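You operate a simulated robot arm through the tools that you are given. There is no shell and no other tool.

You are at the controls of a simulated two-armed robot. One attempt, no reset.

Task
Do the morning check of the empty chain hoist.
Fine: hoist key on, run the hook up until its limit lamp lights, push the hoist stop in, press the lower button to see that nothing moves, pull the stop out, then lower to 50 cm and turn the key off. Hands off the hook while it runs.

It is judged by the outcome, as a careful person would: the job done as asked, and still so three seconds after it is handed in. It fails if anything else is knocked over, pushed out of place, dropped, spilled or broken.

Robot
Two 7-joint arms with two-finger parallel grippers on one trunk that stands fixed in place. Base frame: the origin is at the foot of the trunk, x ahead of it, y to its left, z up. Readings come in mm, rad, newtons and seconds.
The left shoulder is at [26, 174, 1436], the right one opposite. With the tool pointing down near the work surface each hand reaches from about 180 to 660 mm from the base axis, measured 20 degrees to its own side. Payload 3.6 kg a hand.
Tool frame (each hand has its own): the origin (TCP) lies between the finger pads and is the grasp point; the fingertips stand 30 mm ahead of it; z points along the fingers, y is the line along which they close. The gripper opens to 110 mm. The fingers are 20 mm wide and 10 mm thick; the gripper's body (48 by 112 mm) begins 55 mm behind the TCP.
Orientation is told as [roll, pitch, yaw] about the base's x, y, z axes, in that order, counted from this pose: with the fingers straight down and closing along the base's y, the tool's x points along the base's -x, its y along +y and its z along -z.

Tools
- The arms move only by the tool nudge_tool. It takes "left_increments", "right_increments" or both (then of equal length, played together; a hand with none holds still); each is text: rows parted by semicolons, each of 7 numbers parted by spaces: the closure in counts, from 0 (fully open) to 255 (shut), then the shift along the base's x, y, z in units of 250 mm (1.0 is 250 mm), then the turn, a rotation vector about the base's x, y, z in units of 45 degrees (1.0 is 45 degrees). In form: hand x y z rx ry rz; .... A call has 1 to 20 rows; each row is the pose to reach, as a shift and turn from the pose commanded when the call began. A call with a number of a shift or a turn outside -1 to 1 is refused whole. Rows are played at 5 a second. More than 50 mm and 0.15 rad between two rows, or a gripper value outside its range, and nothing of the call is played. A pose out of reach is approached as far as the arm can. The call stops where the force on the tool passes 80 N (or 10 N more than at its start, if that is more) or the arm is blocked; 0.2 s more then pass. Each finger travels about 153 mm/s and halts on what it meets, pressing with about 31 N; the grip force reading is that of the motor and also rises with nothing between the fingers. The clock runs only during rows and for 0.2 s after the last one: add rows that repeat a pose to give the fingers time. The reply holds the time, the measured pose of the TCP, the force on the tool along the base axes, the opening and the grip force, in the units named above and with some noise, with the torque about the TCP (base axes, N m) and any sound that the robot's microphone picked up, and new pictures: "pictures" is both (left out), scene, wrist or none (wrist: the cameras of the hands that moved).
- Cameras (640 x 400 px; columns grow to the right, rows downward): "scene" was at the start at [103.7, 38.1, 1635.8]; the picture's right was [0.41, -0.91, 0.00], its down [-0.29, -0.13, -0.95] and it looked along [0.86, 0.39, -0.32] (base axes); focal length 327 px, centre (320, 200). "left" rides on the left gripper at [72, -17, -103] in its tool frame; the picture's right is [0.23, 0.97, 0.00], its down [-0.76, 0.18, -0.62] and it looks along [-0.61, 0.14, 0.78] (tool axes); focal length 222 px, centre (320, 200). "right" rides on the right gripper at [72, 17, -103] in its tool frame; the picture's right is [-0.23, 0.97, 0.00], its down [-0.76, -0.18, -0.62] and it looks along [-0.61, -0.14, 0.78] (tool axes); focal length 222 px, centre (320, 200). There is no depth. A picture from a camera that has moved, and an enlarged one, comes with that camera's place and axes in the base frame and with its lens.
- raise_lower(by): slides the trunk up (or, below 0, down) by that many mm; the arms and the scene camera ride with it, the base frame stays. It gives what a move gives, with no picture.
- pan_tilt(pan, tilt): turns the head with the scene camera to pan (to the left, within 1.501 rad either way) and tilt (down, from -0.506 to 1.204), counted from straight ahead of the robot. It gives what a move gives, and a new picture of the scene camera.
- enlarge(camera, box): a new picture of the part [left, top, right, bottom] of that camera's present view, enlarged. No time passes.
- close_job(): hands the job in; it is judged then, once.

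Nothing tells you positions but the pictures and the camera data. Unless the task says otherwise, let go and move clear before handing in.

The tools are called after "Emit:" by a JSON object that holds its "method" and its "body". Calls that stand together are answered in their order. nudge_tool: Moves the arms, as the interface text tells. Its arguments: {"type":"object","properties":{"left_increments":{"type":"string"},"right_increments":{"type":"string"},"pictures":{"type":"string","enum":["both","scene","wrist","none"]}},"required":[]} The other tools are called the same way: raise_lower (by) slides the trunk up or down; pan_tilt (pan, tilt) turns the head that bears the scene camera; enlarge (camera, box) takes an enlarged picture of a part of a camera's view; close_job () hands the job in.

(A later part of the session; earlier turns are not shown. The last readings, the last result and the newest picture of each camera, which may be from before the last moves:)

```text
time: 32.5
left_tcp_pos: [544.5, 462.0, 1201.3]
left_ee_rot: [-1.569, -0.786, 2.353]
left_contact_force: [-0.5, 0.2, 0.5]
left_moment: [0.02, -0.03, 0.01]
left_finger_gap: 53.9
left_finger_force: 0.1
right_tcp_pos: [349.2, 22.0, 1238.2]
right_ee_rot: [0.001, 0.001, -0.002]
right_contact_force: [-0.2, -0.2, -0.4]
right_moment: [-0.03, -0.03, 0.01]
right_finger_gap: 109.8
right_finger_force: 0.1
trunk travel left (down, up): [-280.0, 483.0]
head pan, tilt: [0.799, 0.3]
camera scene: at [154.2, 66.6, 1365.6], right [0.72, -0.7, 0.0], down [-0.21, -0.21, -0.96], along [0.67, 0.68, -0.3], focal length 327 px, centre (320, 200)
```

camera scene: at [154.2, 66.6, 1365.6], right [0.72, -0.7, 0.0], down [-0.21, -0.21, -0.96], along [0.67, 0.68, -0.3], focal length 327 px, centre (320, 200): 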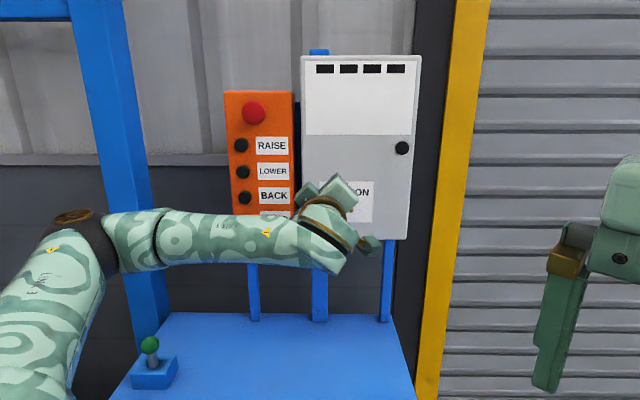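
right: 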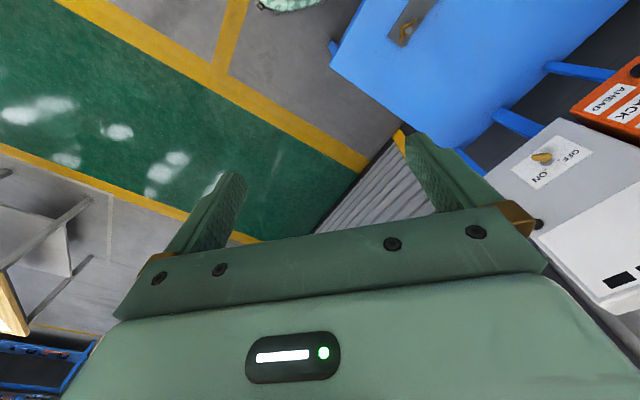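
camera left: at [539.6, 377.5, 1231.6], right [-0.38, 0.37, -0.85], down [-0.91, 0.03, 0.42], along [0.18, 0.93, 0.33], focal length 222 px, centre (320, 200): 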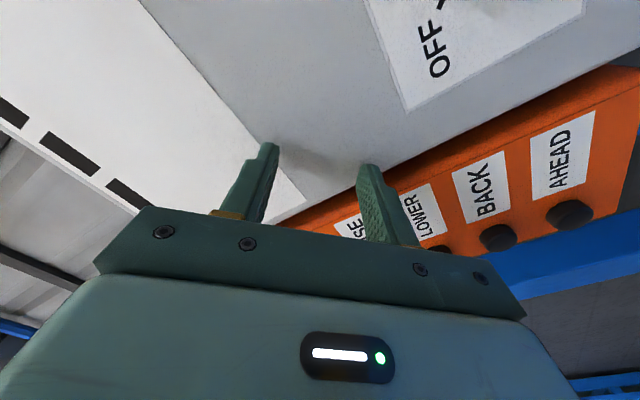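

Clear of the joystick and table. Lowering a bit more, then moving across in front of the key.

Emit:
{"method": "raise_lower", "body": {"by": -70}}

Emit:
{"method": "nudge_tool", "body": {"left_increments": "130 0.02 -0.04 0.03 0 0 0; 130 0.04 -0.08 0.06 0 0 0; 130 0.07 -0.12 0.09 0 0 0; 130 0.09 -0.16 0.12 0 0 0; 130 0.1 -0.17 0.136 0 0 0; 130 0.1 -0.17 0.136 0 0 0", "pictures": "both"}}

```text
time: 33.6
left_tcp_pos: [543.4, 462.9, 1131.1]
left_ee_rot: [-1.571, -0.787, 2.357]
left_contact_force: [-0.2, -0.6, 0.1]
left_moment: [-0.07, 0.03, -0.03]
left_finger_gap: 54.1
left_finger_force: 0.1
right_tcp_pos: [346.6, 22.6, 1168.4]
right_ee_rot: [0.003, -0.002, -0.001]
right_contact_force: [-0.6, 0.6, -0.1]
right_moment: [0.03, 0.01, -0.01]
right_finger_gap: 109.9
right_finger_force: 0.1
trunk travel left (down, up): [-210.0, 553.0]
head pan, tilt: [0.799, 0.3]
```

```text
time: 35.0
left_tcp_pos: [570.9, 421.7, 1166.2]
left_ee_rot: [-1.569, -0.79, 2.349]
left_contact_force: [0.4, 1.0, -0.4]
left_moment: [-0.01, 0.0, 0.03]
left_finger_gap: 53.9
left_finger_force: 0.1
right_tcp_pos: [348.0, 21.9, 1168.3]
right_ee_rot: [0.002, 0.002, 0.0]
right_contact_force: [0.0, 0.5, -0.6]
right_moment: [-0.02, -0.01, 0.01]
right_finger_gap: 109.8
right_finger_force: 0.0
trunk travel left (down, up): [-210.0, 553.0]
head pan, tilt: [0.799, 0.3]
camera scene: at [188.3, 66.6, 1293.2], right [0.72, -0.7, 0.0], down [-0.21, -0.21, -0.96], along [0.67, 0.68, -0.3], focal length 327 px, centre (320, 200)
camera left: at [540.2, 304.4, 1126.2], right [-0.37, 0.38, -0.85], down [-0.91, 0.03, 0.42], along [0.18, 0.93, 0.33], focal length 222 px, centre (320, 200)
```

scene: 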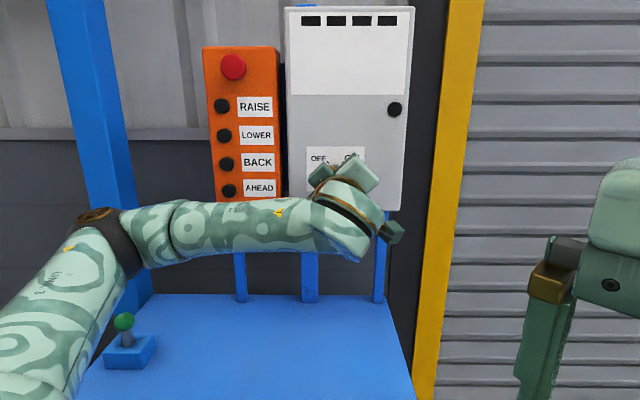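
left: 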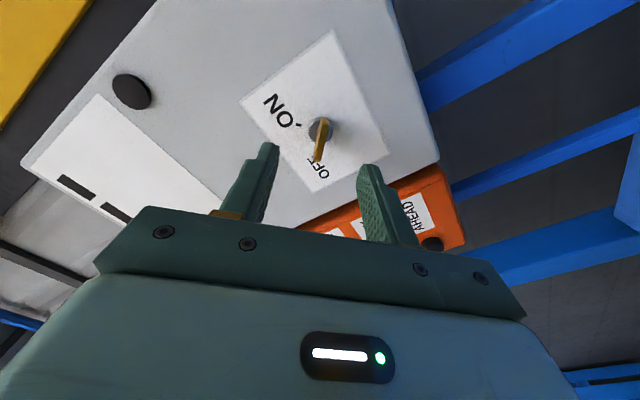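

The fingers straddle the key blade squarely (w≈105.5, z≈1166). I advance 53 mm to bring the pads over the blade.

Emit:
{"method": "nudge_tool", "body": {"left_increments": "130 0.03 0.03 0 0 0 0; 130 0.06 0.06 0 0 0 0; 130 0.09 0.09 0 0 0 0; 130 0.12 0.12 0 0 0 0; 130 0.148 0.148 0 0 0 0; 130 0.148 0.148 0 0 0 0", "pictures": "both"}}

```text
time: 36.4
left_tcp_pos: [607.6, 457.2, 1165.6]
left_ee_rot: [-1.572, -0.784, 2.354]
left_contact_force: [0.1, 0.1, -0.5]
left_moment: [0.0, -0.02, 0.0]
left_finger_gap: 54.2
left_finger_force: 0.0
right_tcp_pos: [348.3, 22.7, 1168.5]
right_ee_rot: [0.001, 0.002, -0.001]
right_contact_force: [-0.2, 0.0, -1.0]
right_moment: [0.02, 0.01, -0.03]
right_finger_gap: 110.0
right_finger_force: 0.1
trunk travel left (down, up): [-210.0, 553.0]
head pan, tilt: [0.799, 0.3]
camera scene: at [188.3, 66.5, 1293.2], right [0.72, -0.7, 0.0], down [-0.21, -0.21, -0.96], along [0.67, 0.68, -0.3], focal length 327 px, centre (320, 200)
camera left: at [578.6, 340.3, 1125.5], right [-0.37, 0.37, -0.85], down [-0.91, 0.03, 0.41], along [0.18, 0.93, 0.33], focal length 222 px, centre (320, 200)
```

scene: 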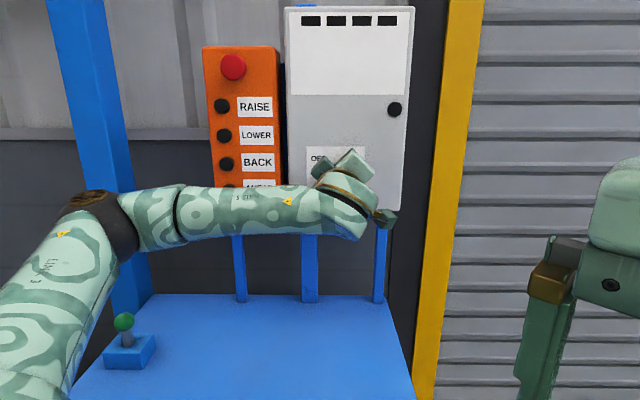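
left: 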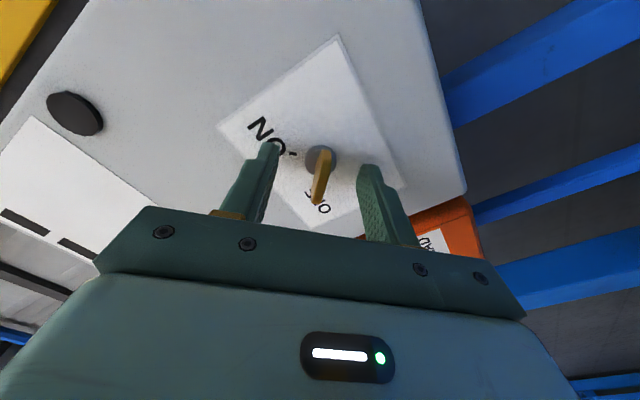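

The blade is centred between the fingers. Closing on it.

Emit:
{"method": "nudge_tool", "body": {"left_increments": "255 0 0 0 0 0 0; 255 0 0 0 0 0 0; 255 0 0 0 0 0 0", "pictures": "wrist"}}

```text
time: 37.2
left_tcp_pos: [606.8, 457.9, 1164.2]
left_ee_rot: [-1.569, -0.786, 2.355]
left_contact_force: [-2.0, -0.7, -3.3]
left_moment: [0.11, -0.13, 0.34]
left_finger_gap: 21.3
left_finger_force: 45.0
right_tcp_pos: [348.2, 22.7, 1169.0]
right_ee_rot: [0.003, 0.002, -0.001]
right_contact_force: [-0.5, 0.0, -0.2]
right_moment: [0.02, -0.01, 0.04]
right_finger_gap: 110.0
right_finger_force: 0.1
trunk travel left (down, up): [-210.0, 553.0]
head pan, tilt: [0.799, 0.3]
camera left: at [578.4, 340.5, 1125.1], right [-0.37, 0.37, -0.85], down [-0.91, 0.03, 0.41], along [0.18, 0.93, 0.33], focal length 222 px, centre (320, 200)
```

left: 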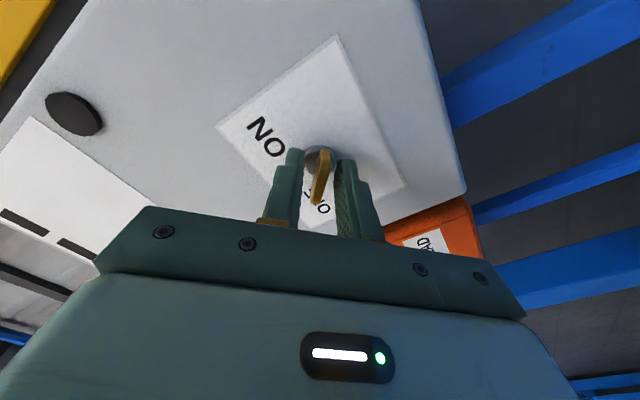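

The fingers stopped at 21 mm, which is the lock barrel's width rather than the blade. I'll open, back off 10 mm and close again.

Emit:
{"method": "nudge_tool", "body": {"left_increments": "180 0 0 0 0 0 0; 180 0 0 0 0 0 0; 180 -0.028 -0.028 0 0 0 0; 180 -0.028 -0.028 0 0 0 0; 255 -0.028 -0.028 0 0 0 0; 255 -0.028 -0.028 0 0 0 0; 255 -0.028 -0.028 0 0 0 0", "pictures": "wrist"}}

```text
time: 38.8
left_tcp_pos: [600.6, 451.9, 1164.2]
left_ee_rot: [-1.569, -0.785, 2.356]
left_contact_force: [-1.4, -0.3, -2.3]
left_moment: [-0.09, 0.08, -0.14]
left_finger_gap: 5.8
left_finger_force: 44.1
right_tcp_pos: [348.1, 22.4, 1168.9]
right_ee_rot: [0.002, 0.0, -0.003]
right_contact_force: [-0.3, 0.0, 0.4]
right_moment: [0.03, -0.05, -0.01]
right_finger_gap: 110.1
right_finger_force: 0.1
trunk travel left (down, up): [-210.0, 553.0]
head pan, tilt: [0.799, 0.3]
camera left: at [570.9, 332.6, 1124.9], right [-0.37, 0.37, -0.85], down [-0.91, 0.03, 0.41], along [0.18, 0.93, 0.33], focal length 222 px, centre (320, 200)
```

left: 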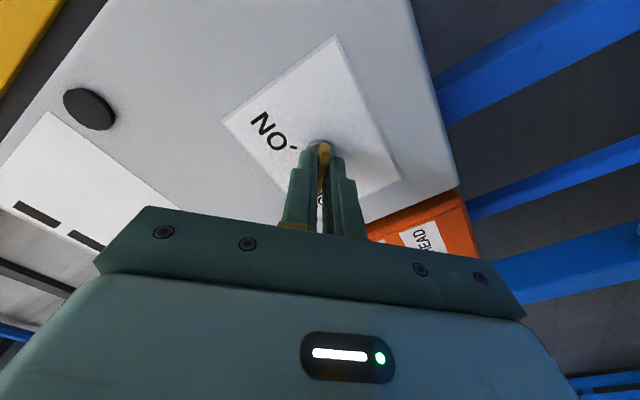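

Now the grip is on the blade (5.8 mm). First half of the clockwise turn, 45°.

Emit:
{"method": "nudge_tool", "body": {"left_increments": "255 0 0 0 0.118 0.118 0; 255 0 0 0 0.236 0.236 0; 255 0 0 0 0.354 0.354 0; 255 0 0 0 0.471 0.471 0; 255 0 0 0 0.589 0.589 0; 255 0 0 0 0.707 0.707 0; 255 0 0 0 0.707 0.707 0", "pictures": "both"}}

```text
time: 40.4
left_tcp_pos: [599.6, 451.5, 1164.8]
left_ee_rot: [0.892, -1.567, -0.106]
left_contact_force: [-4.2, -0.6, -9.6]
left_moment: [0.54, -0.54, 0.06]
left_finger_gap: 5.6
left_finger_force: 45.1
right_tcp_pos: [346.9, 22.7, 1168.7]
right_ee_rot: [0.0, 0.002, -0.002]
right_contact_force: [0.1, 0.9, 0.7]
right_moment: [-0.02, 0.01, -0.01]
right_finger_gap: 109.8
right_finger_force: 0.0
trunk travel left (down, up): [-210.0, 553.0]
head pan, tilt: [0.799, 0.3]
camera scene: at [188.4, 66.9, 1293.1], right [0.72, -0.7, 0.0], down [-0.21, -0.21, -0.95], along [0.67, 0.68, -0.3], focal length 327 px, centre (320, 200)
camera left: at [537.7, 365.8, 1091.6], right [-0.69, 0.69, -0.22], down [-0.56, -0.32, 0.76], along [0.46, 0.65, 0.61], focal length 222 px, centre (320, 200)
```

scene: 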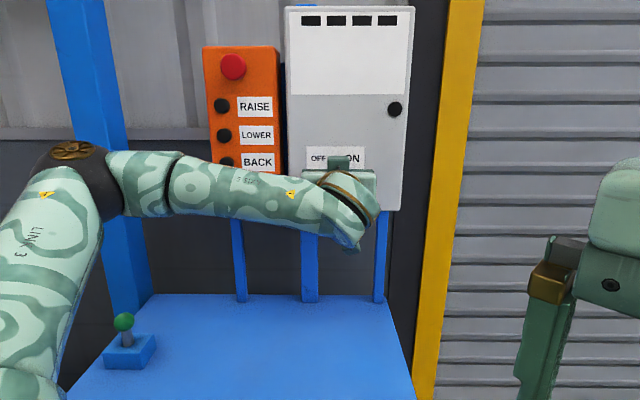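
left: 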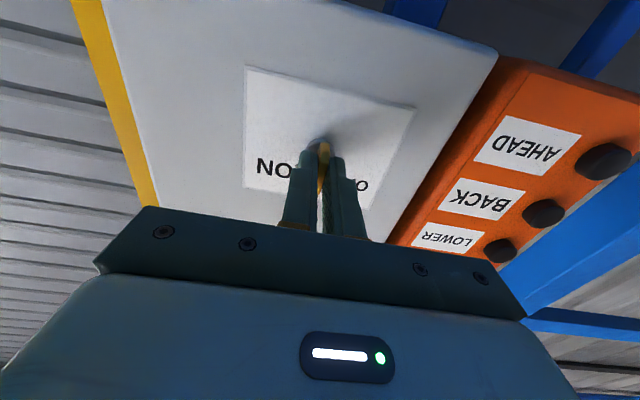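

The key turned with the hand, no strain. Second 45°.

Emit:
{"method": "nudge_tool", "body": {"left_increments": "255 0 0 0 0.118 0.118 0; 255 0 0 0 0.236 0.236 0; 255 0 0 0 0.354 0.354 0; 255 0 0 0 0.471 0.471 0; 255 0 0 0 0.589 0.589 0; 255 0 0 0 0.707 0.707 0; 255 0 0 0 0.707 0.707 0", "pictures": "both"}}

```text
time: 42.0
left_tcp_pos: [599.5, 451.7, 1164.5]
left_ee_rot: [1.569, -0.784, -0.786]
left_contact_force: [-0.8, 3.5, 2.3]
left_moment: [-0.49, 0.52, 0.83]
left_finger_gap: 5.8
left_finger_force: 45.0
right_tcp_pos: [349.2, 22.5, 1168.4]
right_ee_rot: [0.002, 0.002, -0.002]
right_contact_force: [0.6, 0.2, 0.0]
right_moment: [0.02, -0.02, -0.02]
right_finger_gap: 110.1
right_finger_force: 0.0
trunk travel left (down, up): [-210.0, 553.0]
head pan, tilt: [0.799, 0.3]
camera scene: at [188.0, 67.1, 1293.2], right [0.72, -0.7, 0.0], down [-0.21, -0.21, -0.96], along [0.67, 0.68, -0.3], focal length 327 px, centre (320, 200)
camera left: at [497.8, 405.8, 1100.9], right [-0.6, 0.6, 0.53], down [-0.15, -0.73, 0.66], along [0.79, 0.32, 0.53], focal length 222 px, centre (320, 200)
```

scene: 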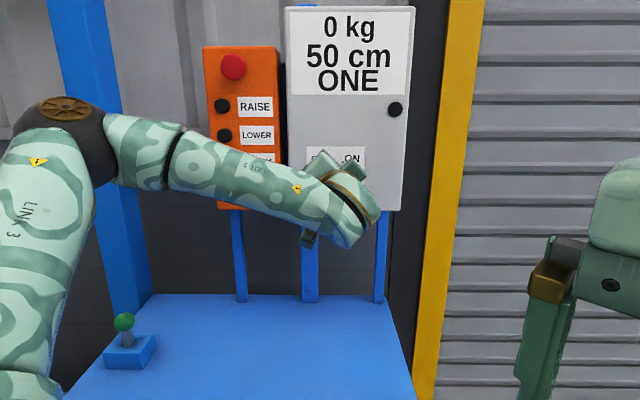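
left: 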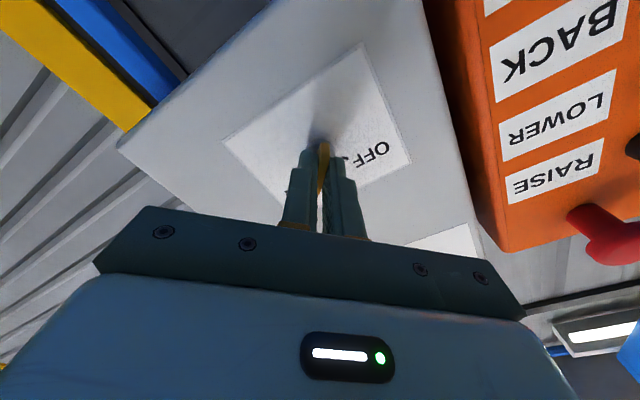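

The display is on: "0 kg, 50 cm, ONE". Let me read it close up.

Emit:
{"method": "enlarge", "body": {"camera": "scene", "box": [200, 0, 420, 137]}}

```text
2.91 times, centred on (310, 68) of scene
camera zoom: at [188.0, 67.1, 1293.2], right [0.72, -0.7, 0.0], down [-0.21, -0.21, -0.96], along [0.67, 0.68, -0.3], focal length 952 px, centre (349, 582)
```

zoom: 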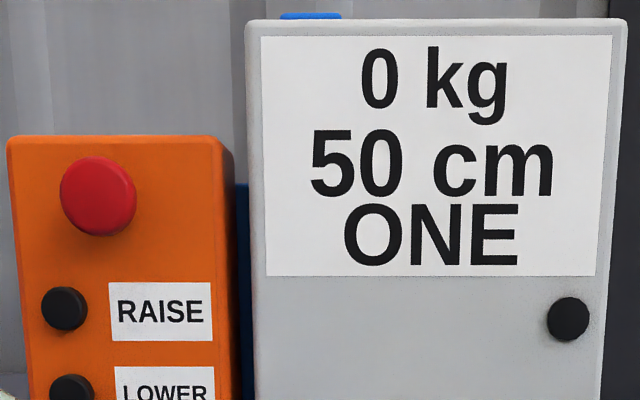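

The display works: height now 50 cm, station ONE. I release the key and back straight off, returning the hand to level roll.

Emit:
{"method": "nudge_tool", "body": {"left_increments": "130 0 0 0 0 0 0; 130 0 0 0 0 0 0; 130 0 0 0 0 0 0; 130 -0.05 -0.05 0 0 0 0; 130 -0.1 -0.1 0 0 0 0; 130 -0.15 -0.15 0 0 0 0; 130 -0.2 -0.2 0 0 0 0; 130 -0.2 -0.2 0 0 0 0", "pictures": "both"}}

```text
time: 43.8
left_tcp_pos: [548.9, 401.2, 1165.6]
left_ee_rot: [1.569, -0.785, -0.783]
left_contact_force: [-0.6, 0.4, -0.9]
left_moment: [0.02, 0.0, 0.01]
left_finger_gap: 53.8
left_finger_force: 0.1
right_tcp_pos: [348.5, 22.0, 1169.3]
right_ee_rot: [0.002, 0.002, 0.0]
right_contact_force: [-0.9, 0.5, 0.1]
right_moment: [0.01, 0.0, -0.01]
right_finger_gap: 110.0
right_finger_force: 0.0
trunk travel left (down, up): [-210.0, 553.0]
head pan, tilt: [0.799, 0.3]
camera scene: at [188.4, 66.9, 1293.1], right [0.72, -0.7, 0.0], down [-0.21, -0.21, -0.96], along [0.67, 0.68, -0.3], focal length 327 px, centre (320, 200)
camera left: at [447.5, 354.8, 1101.7], right [-0.6, 0.6, 0.53], down [-0.15, -0.73, 0.66], along [0.79, 0.32, 0.53], focal length 222 px, centre (320, 200)
```

scene: 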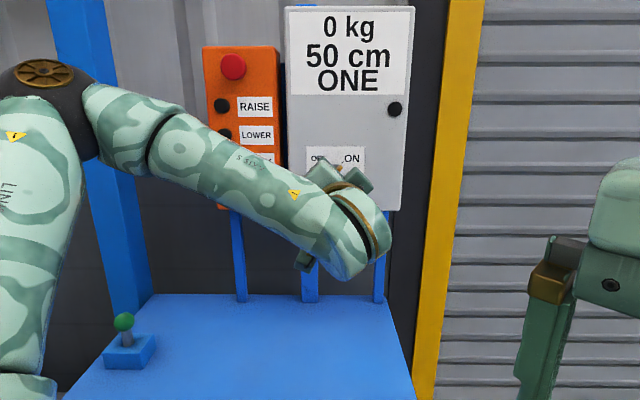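
left: 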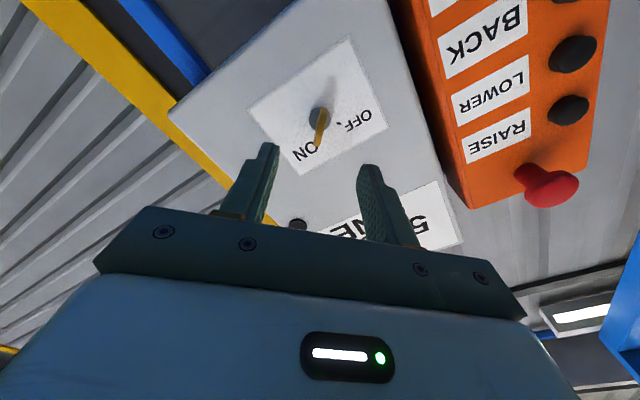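

The key stands at ON. Next, I close the fingers and move in front of the RAISE button, rolling back to level.

Emit:
{"method": "nudge_tool", "body": {"left_increments": "130 -0.043 0.052 0.039 -0.059 -0.059 0; 180 -0.087 0.104 0.077 -0.118 -0.118 0; 255 -0.13 0.156 0.116 -0.177 -0.177 0; 255 -0.173 0.208 0.154 -0.236 -0.236 0; 255 -0.217 0.26 0.193 -0.295 -0.295 0; 255 -0.26 0.312 0.231 -0.354 -0.354 0; 255 -0.303 0.364 0.27 -0.412 -0.412 0; 255 -0.347 0.416 0.308 -0.471 -0.471 0; 255 -0.39 0.468 0.347 -0.53 -0.53 0; 255 -0.433 0.52 0.385 -0.589 -0.589 0; 255 -0.477 0.572 0.424 -0.648 -0.648 0; 255 -0.52 0.624 0.462 -0.707 -0.707 0; 255 -0.52 0.624 0.462 -0.707 -0.707 0", "pictures": "both"}}

```text
time: 46.6
left_tcp_pos: [419.8, 553.7, 1280.9]
left_ee_rot: [-0.309, -1.569, 1.094]
left_contact_force: [0.4, 0.3, -0.5]
left_moment: [0.02, -0.01, 0.03]
left_finger_gap: 0.0
left_finger_force: 30.8
right_tcp_pos: [347.7, 23.1, 1167.0]
right_ee_rot: [0.002, 0.004, -0.002]
right_contact_force: [-0.2, 0.0, 0.3]
right_moment: [0.02, 0.0, -0.01]
right_finger_gap: 110.3
right_finger_force: 0.1
trunk travel left (down, up): [-210.0, 553.0]
head pan, tilt: [0.799, 0.3]
camera scene: at [188.3, 66.6, 1293.2], right [0.72, -0.7, 0.0], down [-0.21, -0.21, -0.96], along [0.67, 0.68, -0.3], focal length 327 px, centre (320, 200)
camera left: at [358.7, 468.4, 1208.0], right [-0.69, 0.69, -0.23], down [-0.57, -0.31, 0.76], along [0.45, 0.65, 0.61], focal length 222 px, centre (320, 200)
```

scene: 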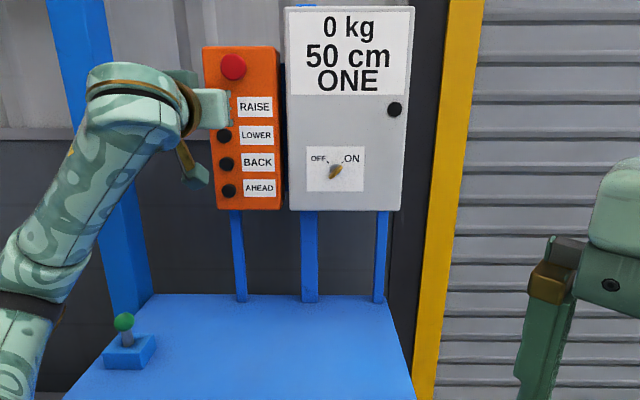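
left: 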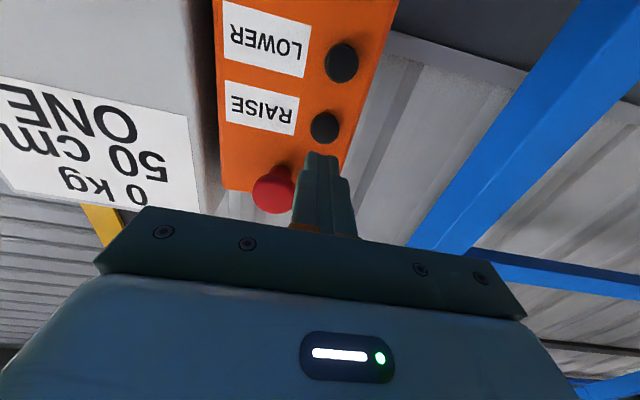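

Fingertips are about 65 mm short of RAISE, aligned in height. I advance to just short of contact.

Emit:
{"method": "nudge_tool", "body": {"left_increments": "255 0.04 0.045 0 0 0 0; 255 0.08 0.09 0 0 0 0; 255 0.12 0.135 0 0 0 0; 255 0.145 0.167 0 0 0 0; 255 0.145 0.167 0 0 0 0", "pictures": "both"}}

```text
time: 47.8
left_tcp_pos: [456.0, 599.2, 1280.2]
left_ee_rot: [0.159, -1.569, 0.626]
left_contact_force: [-0.7, -0.4, 0.2]
left_moment: [0.01, 0.01, 0.01]
left_finger_gap: 0.0
left_finger_force: 31.1
right_tcp_pos: [347.9, 21.3, 1169.6]
right_ee_rot: [0.001, 0.002, 0.0]
right_contact_force: [0.5, -0.3, 0.5]
right_moment: [0.0, 0.01, 0.0]
right_finger_gap: 110.2
right_finger_force: 0.1
trunk travel left (down, up): [-210.0, 553.0]
head pan, tilt: [0.799, 0.3]
camera scene: at [188.2, 66.6, 1293.2], right [0.72, -0.7, 0.0], down [-0.21, -0.21, -0.96], along [0.67, 0.68, -0.3], focal length 327 px, centre (320, 200)
camera left: at [394.2, 513.8, 1207.4], right [-0.69, 0.69, -0.23], down [-0.57, -0.31, 0.76], along [0.45, 0.65, 0.61], focal length 222 px, centre (320, 200)
```

scene: 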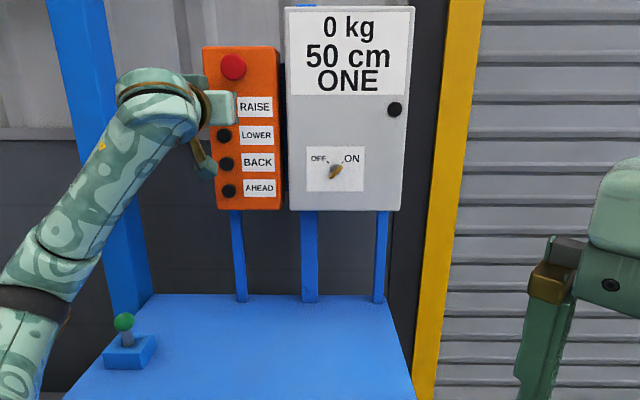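
left: 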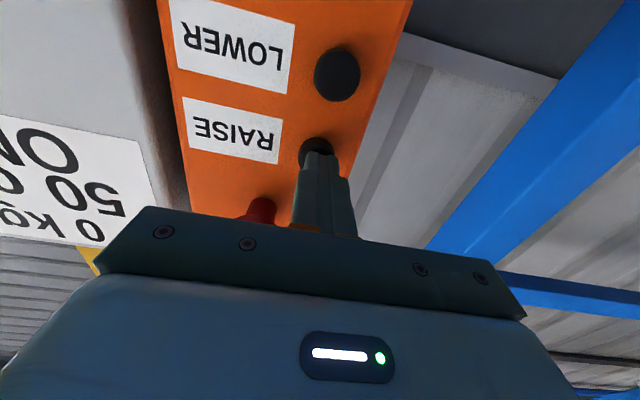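

Tips about 5–10 mm off the button. I creep forward 8 mm and watch the display.

Emit:
{"method": "nudge_tool", "body": {"left_increments": "255 0.008 0.004 0 0 0 0; 255 0.016 0.01 0 0 0 0; 255 0.022 0.016 0 0 0 0; 255 0.026 0.02 0 0 0 0", "pictures": "both"}}

```text
time: 48.8
left_tcp_pos: [460.8, 603.0, 1280.5]
left_ee_rot: [0.949, -1.569, -0.165]
left_contact_force: [-2.9, -1.8, -0.4]
left_moment: [0.0, 0.0, -0.01]
left_finger_gap: 0.0
left_finger_force: 30.6
right_tcp_pos: [347.5, 21.7, 1169.1]
right_ee_rot: [0.002, 0.001, -0.002]
right_contact_force: [-2.0, -0.5, -0.2]
right_moment: [0.02, 0.02, 0.03]
right_finger_gap: 109.8
right_finger_force: 0.0
trunk travel left (down, up): [-210.0, 553.0]
head pan, tilt: [0.799, 0.3]
camera scene: at [187.7, 66.4, 1293.3], right [0.72, -0.7, 0.0], down [-0.21, -0.21, -0.96], along [0.67, 0.68, -0.3], focal length 327 px, centre (320, 200)
camera left: at [400.4, 518.0, 1207.8], right [-0.69, 0.69, -0.23], down [-0.57, -0.32, 0.76], along [0.45, 0.65, 0.61], focal length 222 px, centre (320, 200)
```

scene: 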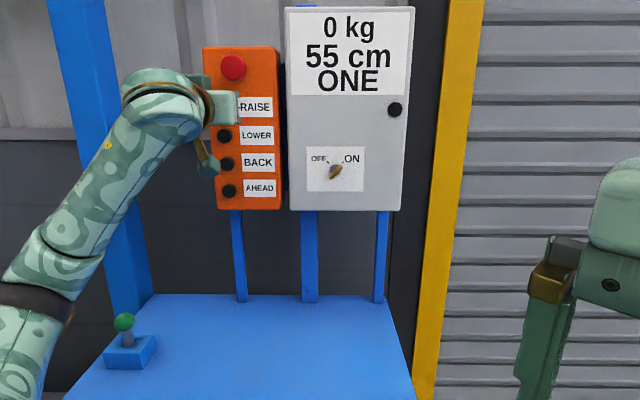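
left: 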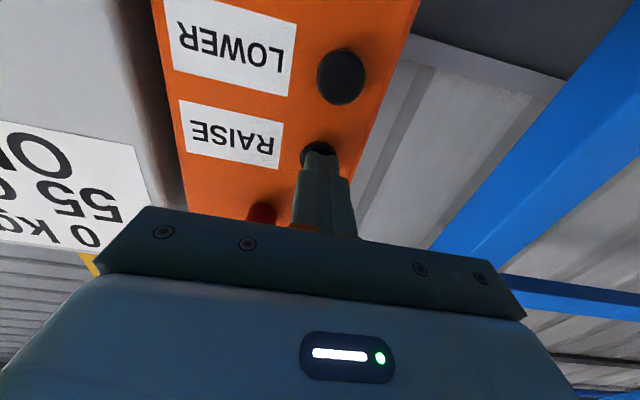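

RAISE works with light pressure: display at 55 cm and climbing. I hold it in short steps, watching the display.

Emit:
{"method": "nudge_tool", "body": {"left_increments": "255 0 0 0 0 0 0; 255 0 0 0 0 0 0; 255 0 0 0 0 0 0; 255 0 0 0 0 0 0", "pictures": "scene"}}

Emit:
{"method": "enlarge", "body": {"camera": "scene", "box": [180, 0, 420, 150]}}

```text
time: 49.8
left_tcp_pos: [462.2, 603.6, 1280.9]
left_ee_rot: [-0.34, -1.572, 1.124]
left_contact_force: [-2.7, -2.1, 0.8]
left_moment: [0.02, -0.02, 0.04]
left_finger_gap: 0.0
left_finger_force: 30.5
right_tcp_pos: [347.2, 22.8, 1169.0]
right_ee_rot: [0.001, 0.001, -0.004]
right_contact_force: [-0.3, -0.1, -0.9]
right_moment: [0.0, 0.01, 0.01]
right_finger_gap: 110.1
right_finger_force: 0.1
trunk travel left (down, up): [-210.0, 553.0]
head pan, tilt: [0.799, 0.3]
camera scene: at [187.6, 66.4, 1293.3], right [0.72, -0.7, 0.0], down [-0.21, -0.21, -0.96], along [0.67, 0.68, -0.3], focal length 327 px, centre (320, 200)
```

scene: 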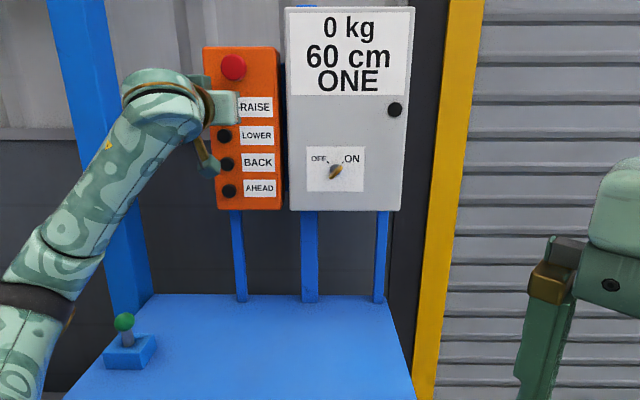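

```text
2.67 times, centred on (300, 75) of scene
camera zoom: at [187.6, 66.4, 1293.3], right [0.72, -0.7, 0.0], down [-0.21, -0.21, -0.96], along [0.67, 0.68, -0.3], focal length 873 px, centre (373, 533)
```

zoom: 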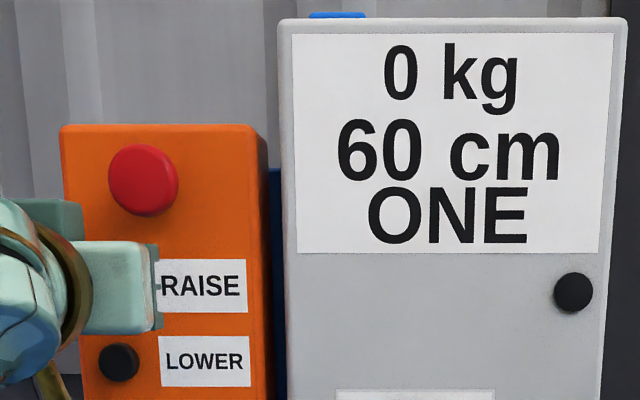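

It climbs about 5 cm per second. I turn the head so that display and hoist are both in view while the button is held.

Emit:
{"method": "pan_tilt", "body": {"pan": 1.38, "tilt": -0.25}}

Emit:
{"method": "enlarge", "body": {"camera": "scene", "box": [0, 0, 240, 200]}}

Emit:
{"method": "enlarge", "body": {"camera": "scene", "box": [480, 150, 640, 270]}}

```text
time: 50.8
left_tcp_pos: [462.4, 602.9, 1280.9]
left_ee_rot: [0.105, -1.57, 0.678]
left_contact_force: [-2.3, -2.0, 1.1]
left_moment: [0.03, 0.0, 0.06]
left_finger_gap: 0.0
left_finger_force: 30.9
right_tcp_pos: [347.5, 21.6, 1169.2]
right_ee_rot: [0.001, 0.002, -0.003]
right_contact_force: [-0.1, 0.2, 0.4]
right_moment: [0.02, 0.01, -0.02]
right_finger_gap: 110.0
right_finger_force: 0.1
trunk travel left (down, up): [-210.0, 553.0]
head pan, tilt: [1.381, -0.25]
camera scene: at [138.0, 79.0, 1342.4], right [0.98, -0.19, 0.0], down [0.05, 0.24, -0.97], along [0.18, 0.95, 0.25], focal length 327 px, centre (320, 200)
```

scene: 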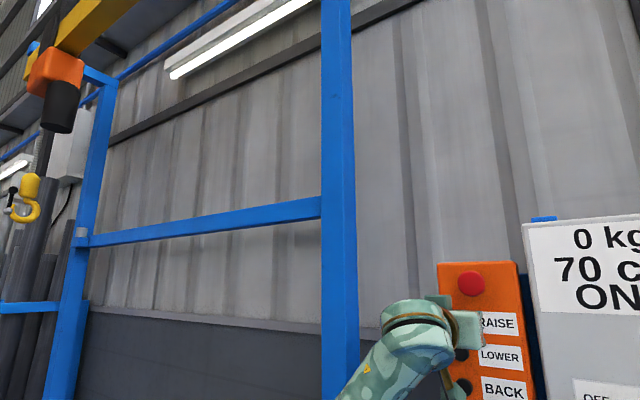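

```text
2.00 times, centred on (120, 100) of scene
camera zoom: at [138.0, 79.0, 1342.4], right [0.98, -0.19, 0.0], down [0.05, 0.24, -0.97], along [0.18, 0.95, 0.25], focal length 654 px, centre (720, 400)
```

zoom: 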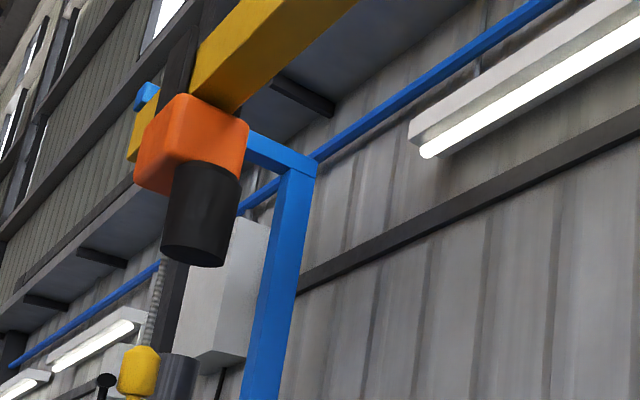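

```text
3.33 times, centred on (560, 210) of scene
camera zoom: at [138.0, 79.0, 1342.4], right [0.98, -0.19, 0.0], down [0.05, 0.24, -0.97], along [0.18, 0.95, 0.25], focal length 1091 px, centre (-480, 167)
```

zoom: 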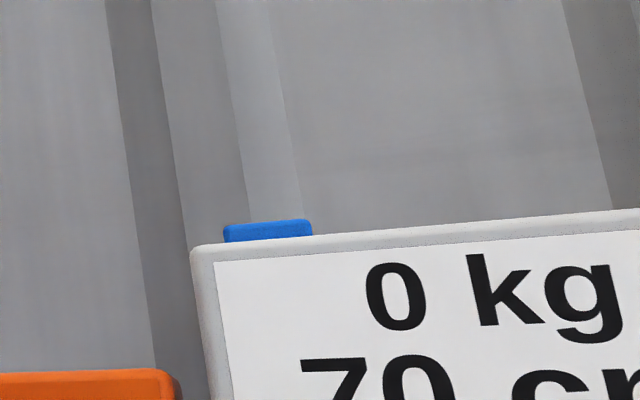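

Both are in view: hook rising, display 70 cm. I keep holding in short steps.

Emit:
{"method": "nudge_tool", "body": {"left_increments": "255 0 0 0 0 0 0; 255 0 0 0 0 0 0; 255 0 0 0 0 0 0; 255 0 0 0 0 0 0; 255 0 0 0 0 0 0", "pictures": "scene"}}

```text
time: 52.0
left_tcp_pos: [462.1, 602.7, 1281.4]
left_ee_rot: [0.177, -1.571, 0.61]
left_contact_force: [-2.7, -0.5, 1.3]
left_moment: [-0.01, 0.0, 0.03]
left_finger_gap: 0.0
left_finger_force: 30.9
right_tcp_pos: [346.8, 22.2, 1169.4]
right_ee_rot: [0.002, 0.0, -0.001]
right_contact_force: [-1.3, -0.6, 0.0]
right_moment: [0.0, 0.0, -0.01]
right_finger_gap: 110.0
right_finger_force: 0.0
trunk travel left (down, up): [-210.0, 553.0]
head pan, tilt: [1.381, -0.25]
camera scene: at [137.9, 78.9, 1342.5], right [0.98, -0.19, 0.0], down [0.05, 0.24, -0.97], along [0.18, 0.95, 0.25], focal length 327 px, centre (320, 200)
```

scene: 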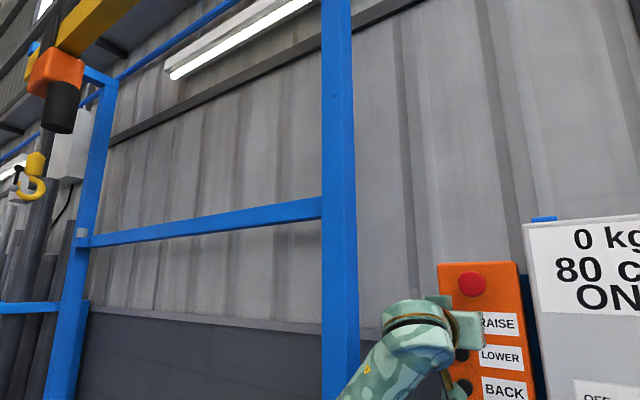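

80 cm; the hook is nearing the hoist body. Continuing.

Emit:
{"method": "nudge_tool", "body": {"left_increments": "255 0 0 0 0 0 0; 255 0 0 0 0 0 0; 255 0 0 0 0 0 0; 255 0 0 0 0 0 0", "pictures": "scene"}}

Emit:
{"method": "enlarge", "body": {"camera": "scene", "box": [0, 20, 160, 220]}}

```text
time: 53.0
left_tcp_pos: [462.2, 602.8, 1280.6]
left_ee_rot: [0.224, -1.572, 0.563]
left_contact_force: [-2.1, -2.5, 0.3]
left_moment: [0.0, 0.0, 0.03]
left_finger_gap: 0.0
left_finger_force: 30.6
right_tcp_pos: [347.1, 23.0, 1168.6]
right_ee_rot: [0.002, 0.002, -0.002]
right_contact_force: [-0.8, 0.0, -0.4]
right_moment: [0.0, -0.02, -0.01]
right_finger_gap: 110.1
right_finger_force: 0.1
trunk travel left (down, up): [-210.0, 553.0]
head pan, tilt: [1.381, -0.25]
camera scene: at [138.0, 78.9, 1342.5], right [0.98, -0.19, 0.0], down [0.05, 0.24, -0.97], along [0.18, 0.95, 0.25], focal length 327 px, centre (320, 200)
```

scene: 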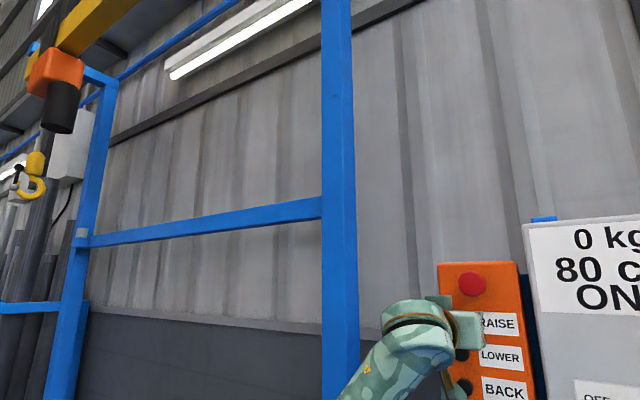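

```text
2.00 times, centred on (80, 120) of scene
camera zoom: at [138.0, 78.9, 1342.5], right [0.98, -0.19, 0.0], down [0.05, 0.24, -0.97], along [0.18, 0.95, 0.25], focal length 654 px, centre (800, 360)
```

zoom: 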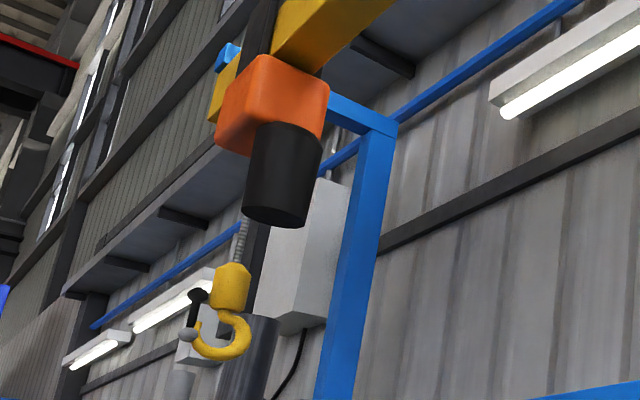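

The hook has stopped at 80 cm though the button is still held. I check for the limit lamp.

Emit:
{"method": "enlarge", "body": {"camera": "scene", "box": [420, 200, 640, 337]}}

Emit:
{"method": "enlarge", "body": {"camera": "left", "box": [0, 0, 640, 400]}}

```text
2.91 times, centred on (530, 268) of scene
camera zoom: at [138.0, 78.9, 1342.5], right [0.98, -0.19, 0.0], down [0.05, 0.24, -0.97], along [0.18, 0.95, 0.25], focal length 952 px, centre (-291, 1)
```

zoom: 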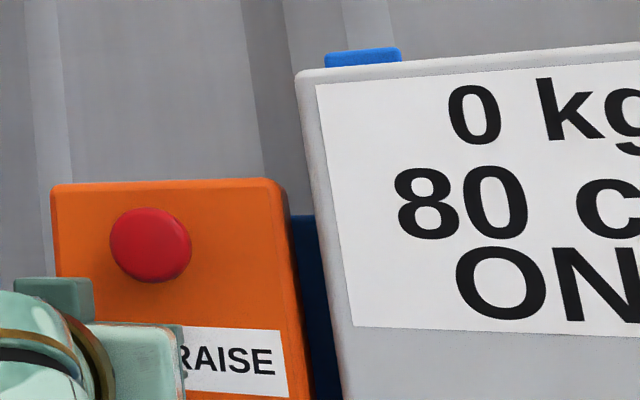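

```text
1.00 times, centred on (320, 200) of left (not enlarged: the box is as wide or as high as the picture)
camera zoom: at [400.5, 517.8, 1207.8], right [-0.69, 0.69, -0.23], down [-0.57, -0.31, 0.76], along [0.45, 0.65, 0.61], focal length 222 px, centre (320, 200)
```

zoom: 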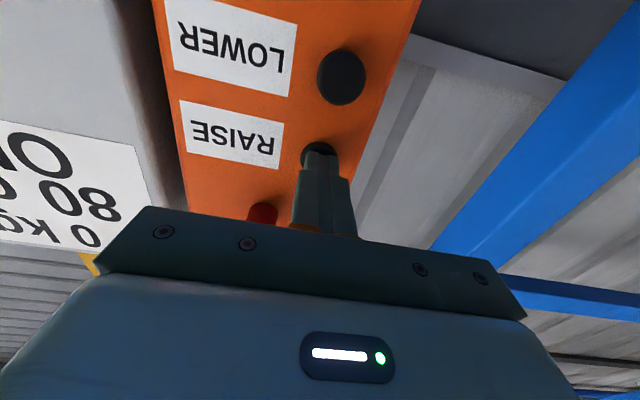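

The hook is stopped at 80 cm. I release RAISE and look at the box, whose black dome may be the limit lamp.

Emit:
{"method": "nudge_tool", "body": {"left_increments": "255 -0.03 -0.03 0 0 0 0; 255 -0.08 -0.08 0 0 0 0; 255 -0.08 -0.08 0 0 0 0", "pictures": "none"}}

Emit:
{"method": "pan_tilt", "body": {"pan": 0.9, "tilt": 0.0}}

Emit:
{"method": "enlarge", "body": {"camera": "scene", "box": [220, 60, 460, 260]}}

```text
time: 53.8
left_tcp_pos: [442.5, 584.1, 1280.1]
left_ee_rot: [0.099, -1.57, 0.687]
left_contact_force: [0.7, -0.2, -0.5]
left_moment: [-0.02, -0.03, -0.01]
left_finger_gap: 0.1
left_finger_force: 31.2
right_tcp_pos: [348.9, 23.2, 1168.5]
right_ee_rot: [0.002, 0.001, -0.003]
right_contact_force: [-0.8, 1.0, -0.7]
right_moment: [0.01, -0.01, 0.07]
right_finger_gap: 109.9
right_finger_force: 0.0
trunk travel left (down, up): [-210.0, 553.0]
head pan, tilt: [1.381, -0.25]
```

```text
time: 54.7
left_tcp_pos: [442.2, 582.7, 1279.5]
left_ee_rot: [0.157, -1.568, 0.63]
left_contact_force: [0.6, -0.2, 0.3]
left_moment: [-0.03, 0.0, 0.01]
left_finger_gap: 0.0
left_finger_force: 30.8
right_tcp_pos: [347.6, 23.1, 1169.1]
right_ee_rot: [0.002, 0.002, -0.001]
right_contact_force: [-0.7, 0.7, -0.1]
right_moment: [-0.02, 0.0, 0.02]
right_finger_gap: 109.7
right_finger_force: 0.1
trunk travel left (down, up): [-210.0, 553.0]
head pan, tilt: [0.901, 0.0]
camera scene: at [179.0, 70.3, 1321.0], right [0.78, -0.62, 0.0], down [0.0, 0.0, -1.0], along [0.62, 0.78, 0.0], focal length 327 px, centre (320, 200)
```

scene: 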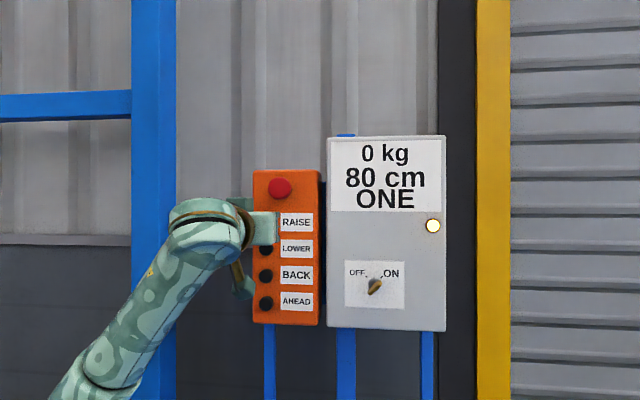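

```text
2.00 times, centred on (340, 160) of scene
camera zoom: at [179.0, 70.3, 1321.0], right [0.78, -0.62, 0.0], down [0.0, 0.0, -1.0], along [0.62, 0.78, 0.0], focal length 654 px, centre (280, 280)
```

zoom: 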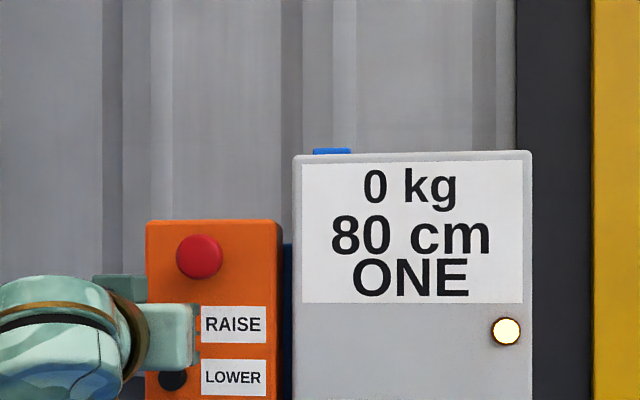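

The limit lamp (the dome on the box) is lit at 80 cm. Next I back off and move the closed fingertips in front of the red stop at about (489, 579, 1342).

Emit:
{"method": "nudge_tool", "body": {"left_increments": "255 -0.035 -0.035 0 0 0 0; 255 -0.07 -0.07 0 0 0 0; 255 -0.05 -0.09 0.06 0 0 0; 255 -0.03 -0.11 0.12 0 0 0; 255 -0.01 -0.14 0.18 0 0 0; 255 0.031 -0.173 0.248 0 0 0; 255 0.031 -0.173 0.248 0 0 0", "pictures": "both"}}

```text
time: 56.3
left_tcp_pos: [450.2, 541.3, 1341.3]
left_ee_rot: [-0.183, -1.569, 0.968]
left_contact_force: [0.0, 0.5, 0.4]
left_moment: [-0.01, 0.0, 0.01]
left_finger_gap: 0.0
left_finger_force: 31.0
right_tcp_pos: [346.9, 23.7, 1168.3]
right_ee_rot: [0.001, 0.002, -0.002]
right_contact_force: [0.1, -0.1, -1.3]
right_moment: [0.0, -0.04, -0.05]
right_finger_gap: 109.9
right_finger_force: 0.1
trunk travel left (down, up): [-210.0, 553.0]
head pan, tilt: [0.901, 0.0]
camera scene: at [179.3, 70.6, 1320.8], right [0.78, -0.62, 0.0], down [0.0, 0.0, -1.0], along [0.62, 0.78, 0.0], focal length 327 px, centre (320, 200)
camera left: at [388.3, 456.0, 1269.1], right [-0.69, 0.69, -0.23], down [-0.57, -0.31, 0.76], along [0.45, 0.65, 0.61], focal length 222 px, centre (320, 200)
```

scene: 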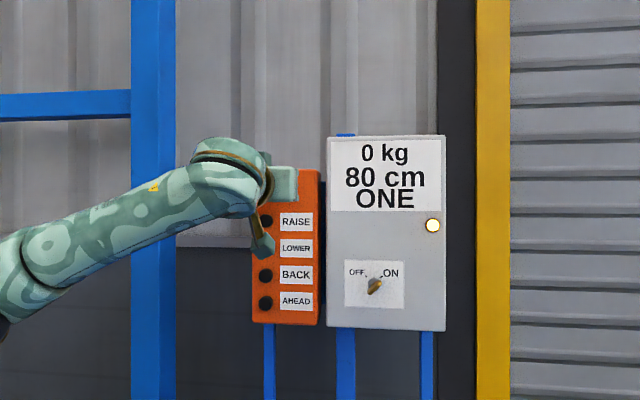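
left: 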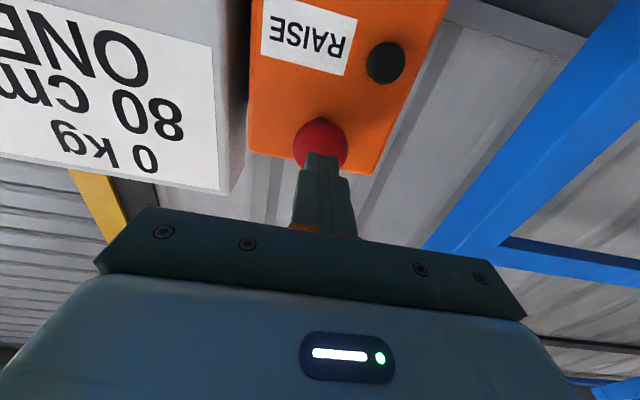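

Aligned on the stop. I push forward slowly.

Emit:
{"method": "nudge_tool", "body": {"left_increments": "255 0.015 0.015 0 0 0 0; 255 0.03 0.03 0 0 0 0; 255 0.04 0.04 0 0 0 0; 255 0.05 0.05 0 0 0 0", "pictures": "wrist"}}

```text
time: 57.3
left_tcp_pos: [460.9, 551.4, 1342.2]
left_ee_rot: [0.965, -1.571, -0.178]
left_contact_force: [-0.5, -1.9, 0.5]
left_moment: [0.02, 0.0, -0.01]
left_finger_gap: 0.1
left_finger_force: 31.0
right_tcp_pos: [347.2, 22.9, 1169.3]
right_ee_rot: [0.002, 0.002, -0.001]
right_contact_force: [0.6, 0.3, -0.3]
right_moment: [0.01, -0.02, 0.01]
right_finger_gap: 110.0
right_finger_force: 0.1
trunk travel left (down, up): [-210.0, 553.0]
head pan, tilt: [0.901, 0.0]
camera left: at [399.9, 466.4, 1269.2], right [-0.69, 0.69, -0.23], down [-0.57, -0.32, 0.76], along [0.45, 0.65, 0.61], focal length 222 px, centre (320, 200)
```

left: 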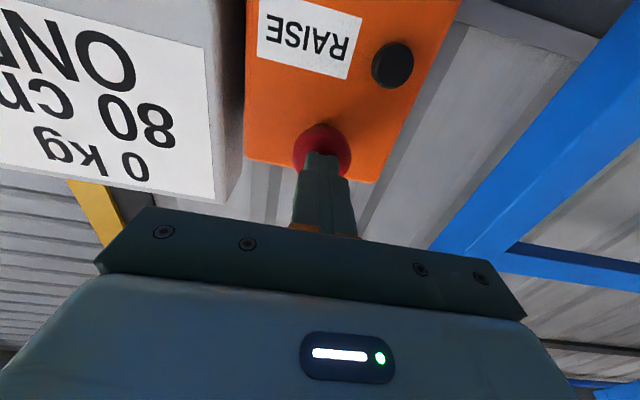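

Emit:
{"method": "nudge_tool", "body": {"left_increments": "255 0.008 0.008 0 0 0 0; 255 0.016 0.016 0 0 0 0; 255 0.024 0.024 0 0 0 0; 255 0.024 0.024 0 0 0 0", "pictures": "wrist"}}

```text
time: 58.3
left_tcp_pos: [466.8, 557.3, 1343.3]
left_ee_rot: [0.775, -1.57, 0.009]
left_contact_force: [-6.2, -4.9, -3.1]
left_moment: [-0.06, 0.09, 0.03]
left_finger_gap: 0.0
left_finger_force: 31.0
right_tcp_pos: [347.8, 21.6, 1169.1]
right_ee_rot: [0.003, 0.002, -0.004]
right_contact_force: [0.9, -0.3, 0.2]
right_moment: [0.02, -0.02, -0.02]
right_finger_gap: 109.9
right_finger_force: 0.0
trunk travel left (down, up): [-210.0, 553.0]
head pan, tilt: [0.901, 0.0]
camera left: at [406.1, 472.0, 1270.0], right [-0.69, 0.69, -0.23], down [-0.57, -0.31, 0.76], along [0.45, 0.65, 0.61], focal length 222 px, centre (320, 200)
```

left: 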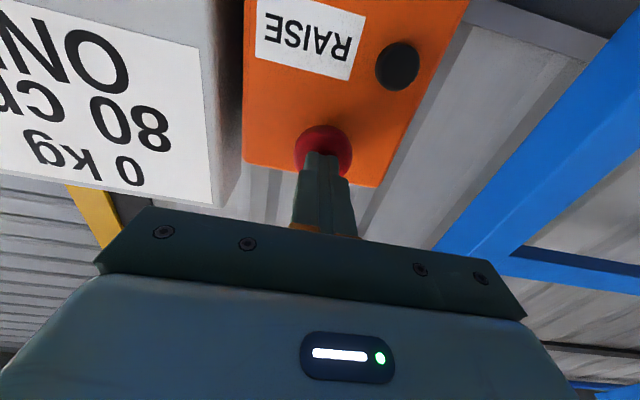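

The stop is moving in with about 8 N. I push further until it bottoms.

Emit:
{"method": "nudge_tool", "body": {"left_increments": "255 0.008 0.008 0 0 0 0; 255 0.016 0.016 0 0 0 0; 255 0.024 0.024 0 0 0 0; 255 0.024 0.024 0 0 0 0", "pictures": "wrist"}}

```text
time: 59.3
left_tcp_pos: [469.6, 557.4, 1346.2]
left_ee_rot: [2.939, -1.57, -2.155]
left_contact_force: [-33.3, -32.0, -20.6]
left_moment: [-0.48, 0.5, 0.0]
left_finger_gap: 0.1
left_finger_force: 30.7
right_tcp_pos: [344.0, 18.8, 1169.6]
right_ee_rot: [0.006, -0.001, -0.002]
right_contact_force: [-0.1, 0.7, 0.3]
right_moment: [0.02, -0.01, 0.02]
right_finger_gap: 109.9
right_finger_force: 0.1
trunk travel left (down, up): [-210.0, 553.0]
head pan, tilt: [0.901, 0.0]
camera left: at [408.2, 473.6, 1273.1], right [-0.69, 0.69, -0.23], down [-0.57, -0.32, 0.76], along [0.45, 0.65, 0.61], focal length 222 px, centre (320, 200)
```

left: 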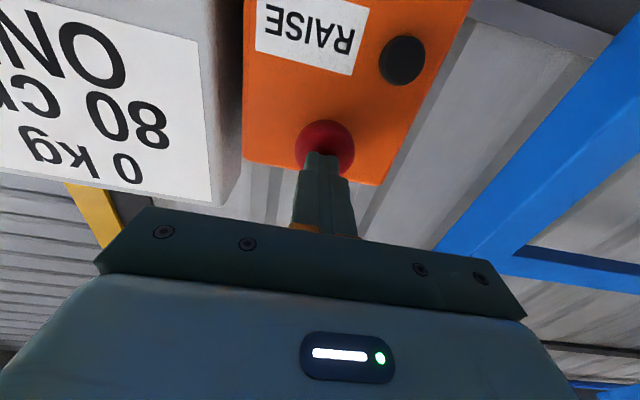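

Force rose to about 46 N, so the stop is at its end. I back off and check that it stays in.

Emit:
{"method": "nudge_tool", "body": {"left_increments": "255 -0.02 -0.02 0 0 0 0; 255 -0.05 -0.05 0 0 0 0; 255 -0.1 -0.1 0 0 0 0; 255 -0.15 -0.15 0 0 0 0; 255 -0.18 -0.18 0 0 0 0", "pictures": "both"}}

```text
time: 60.5
left_tcp_pos: [426.6, 518.0, 1342.5]
left_ee_rot: [0.542, -1.57, 0.243]
left_contact_force: [0.0, -0.6, -0.6]
left_moment: [0.01, 0.02, 0.03]
left_finger_gap: 0.0
left_finger_force: 31.1
right_tcp_pos: [347.2, 21.3, 1168.9]
right_ee_rot: [0.002, 0.002, -0.001]
right_contact_force: [0.5, 1.5, 0.2]
right_moment: [0.02, -0.01, -0.01]
right_finger_gap: 109.8
right_finger_force: 0.0
trunk travel left (down, up): [-210.0, 553.0]
head pan, tilt: [0.901, 0.0]
camera scene: at [178.8, 69.8, 1321.0], right [0.78, -0.62, 0.0], down [0.0, 0.0, -1.0], along [0.62, 0.78, 0.0], focal length 327 px, centre (320, 200)
camera left: at [365.8, 433.1, 1269.6], right [-0.69, 0.69, -0.23], down [-0.57, -0.31, 0.76], along [0.45, 0.65, 0.61], focal length 222 px, centre (320, 200)
```

scene: 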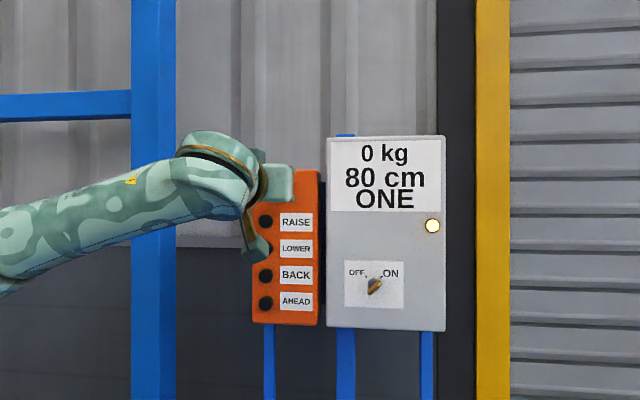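
left: 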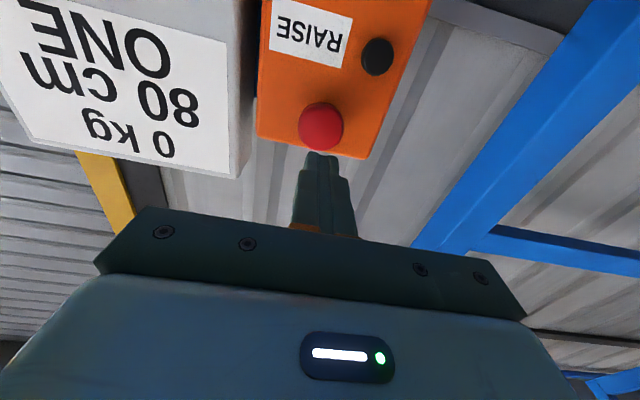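

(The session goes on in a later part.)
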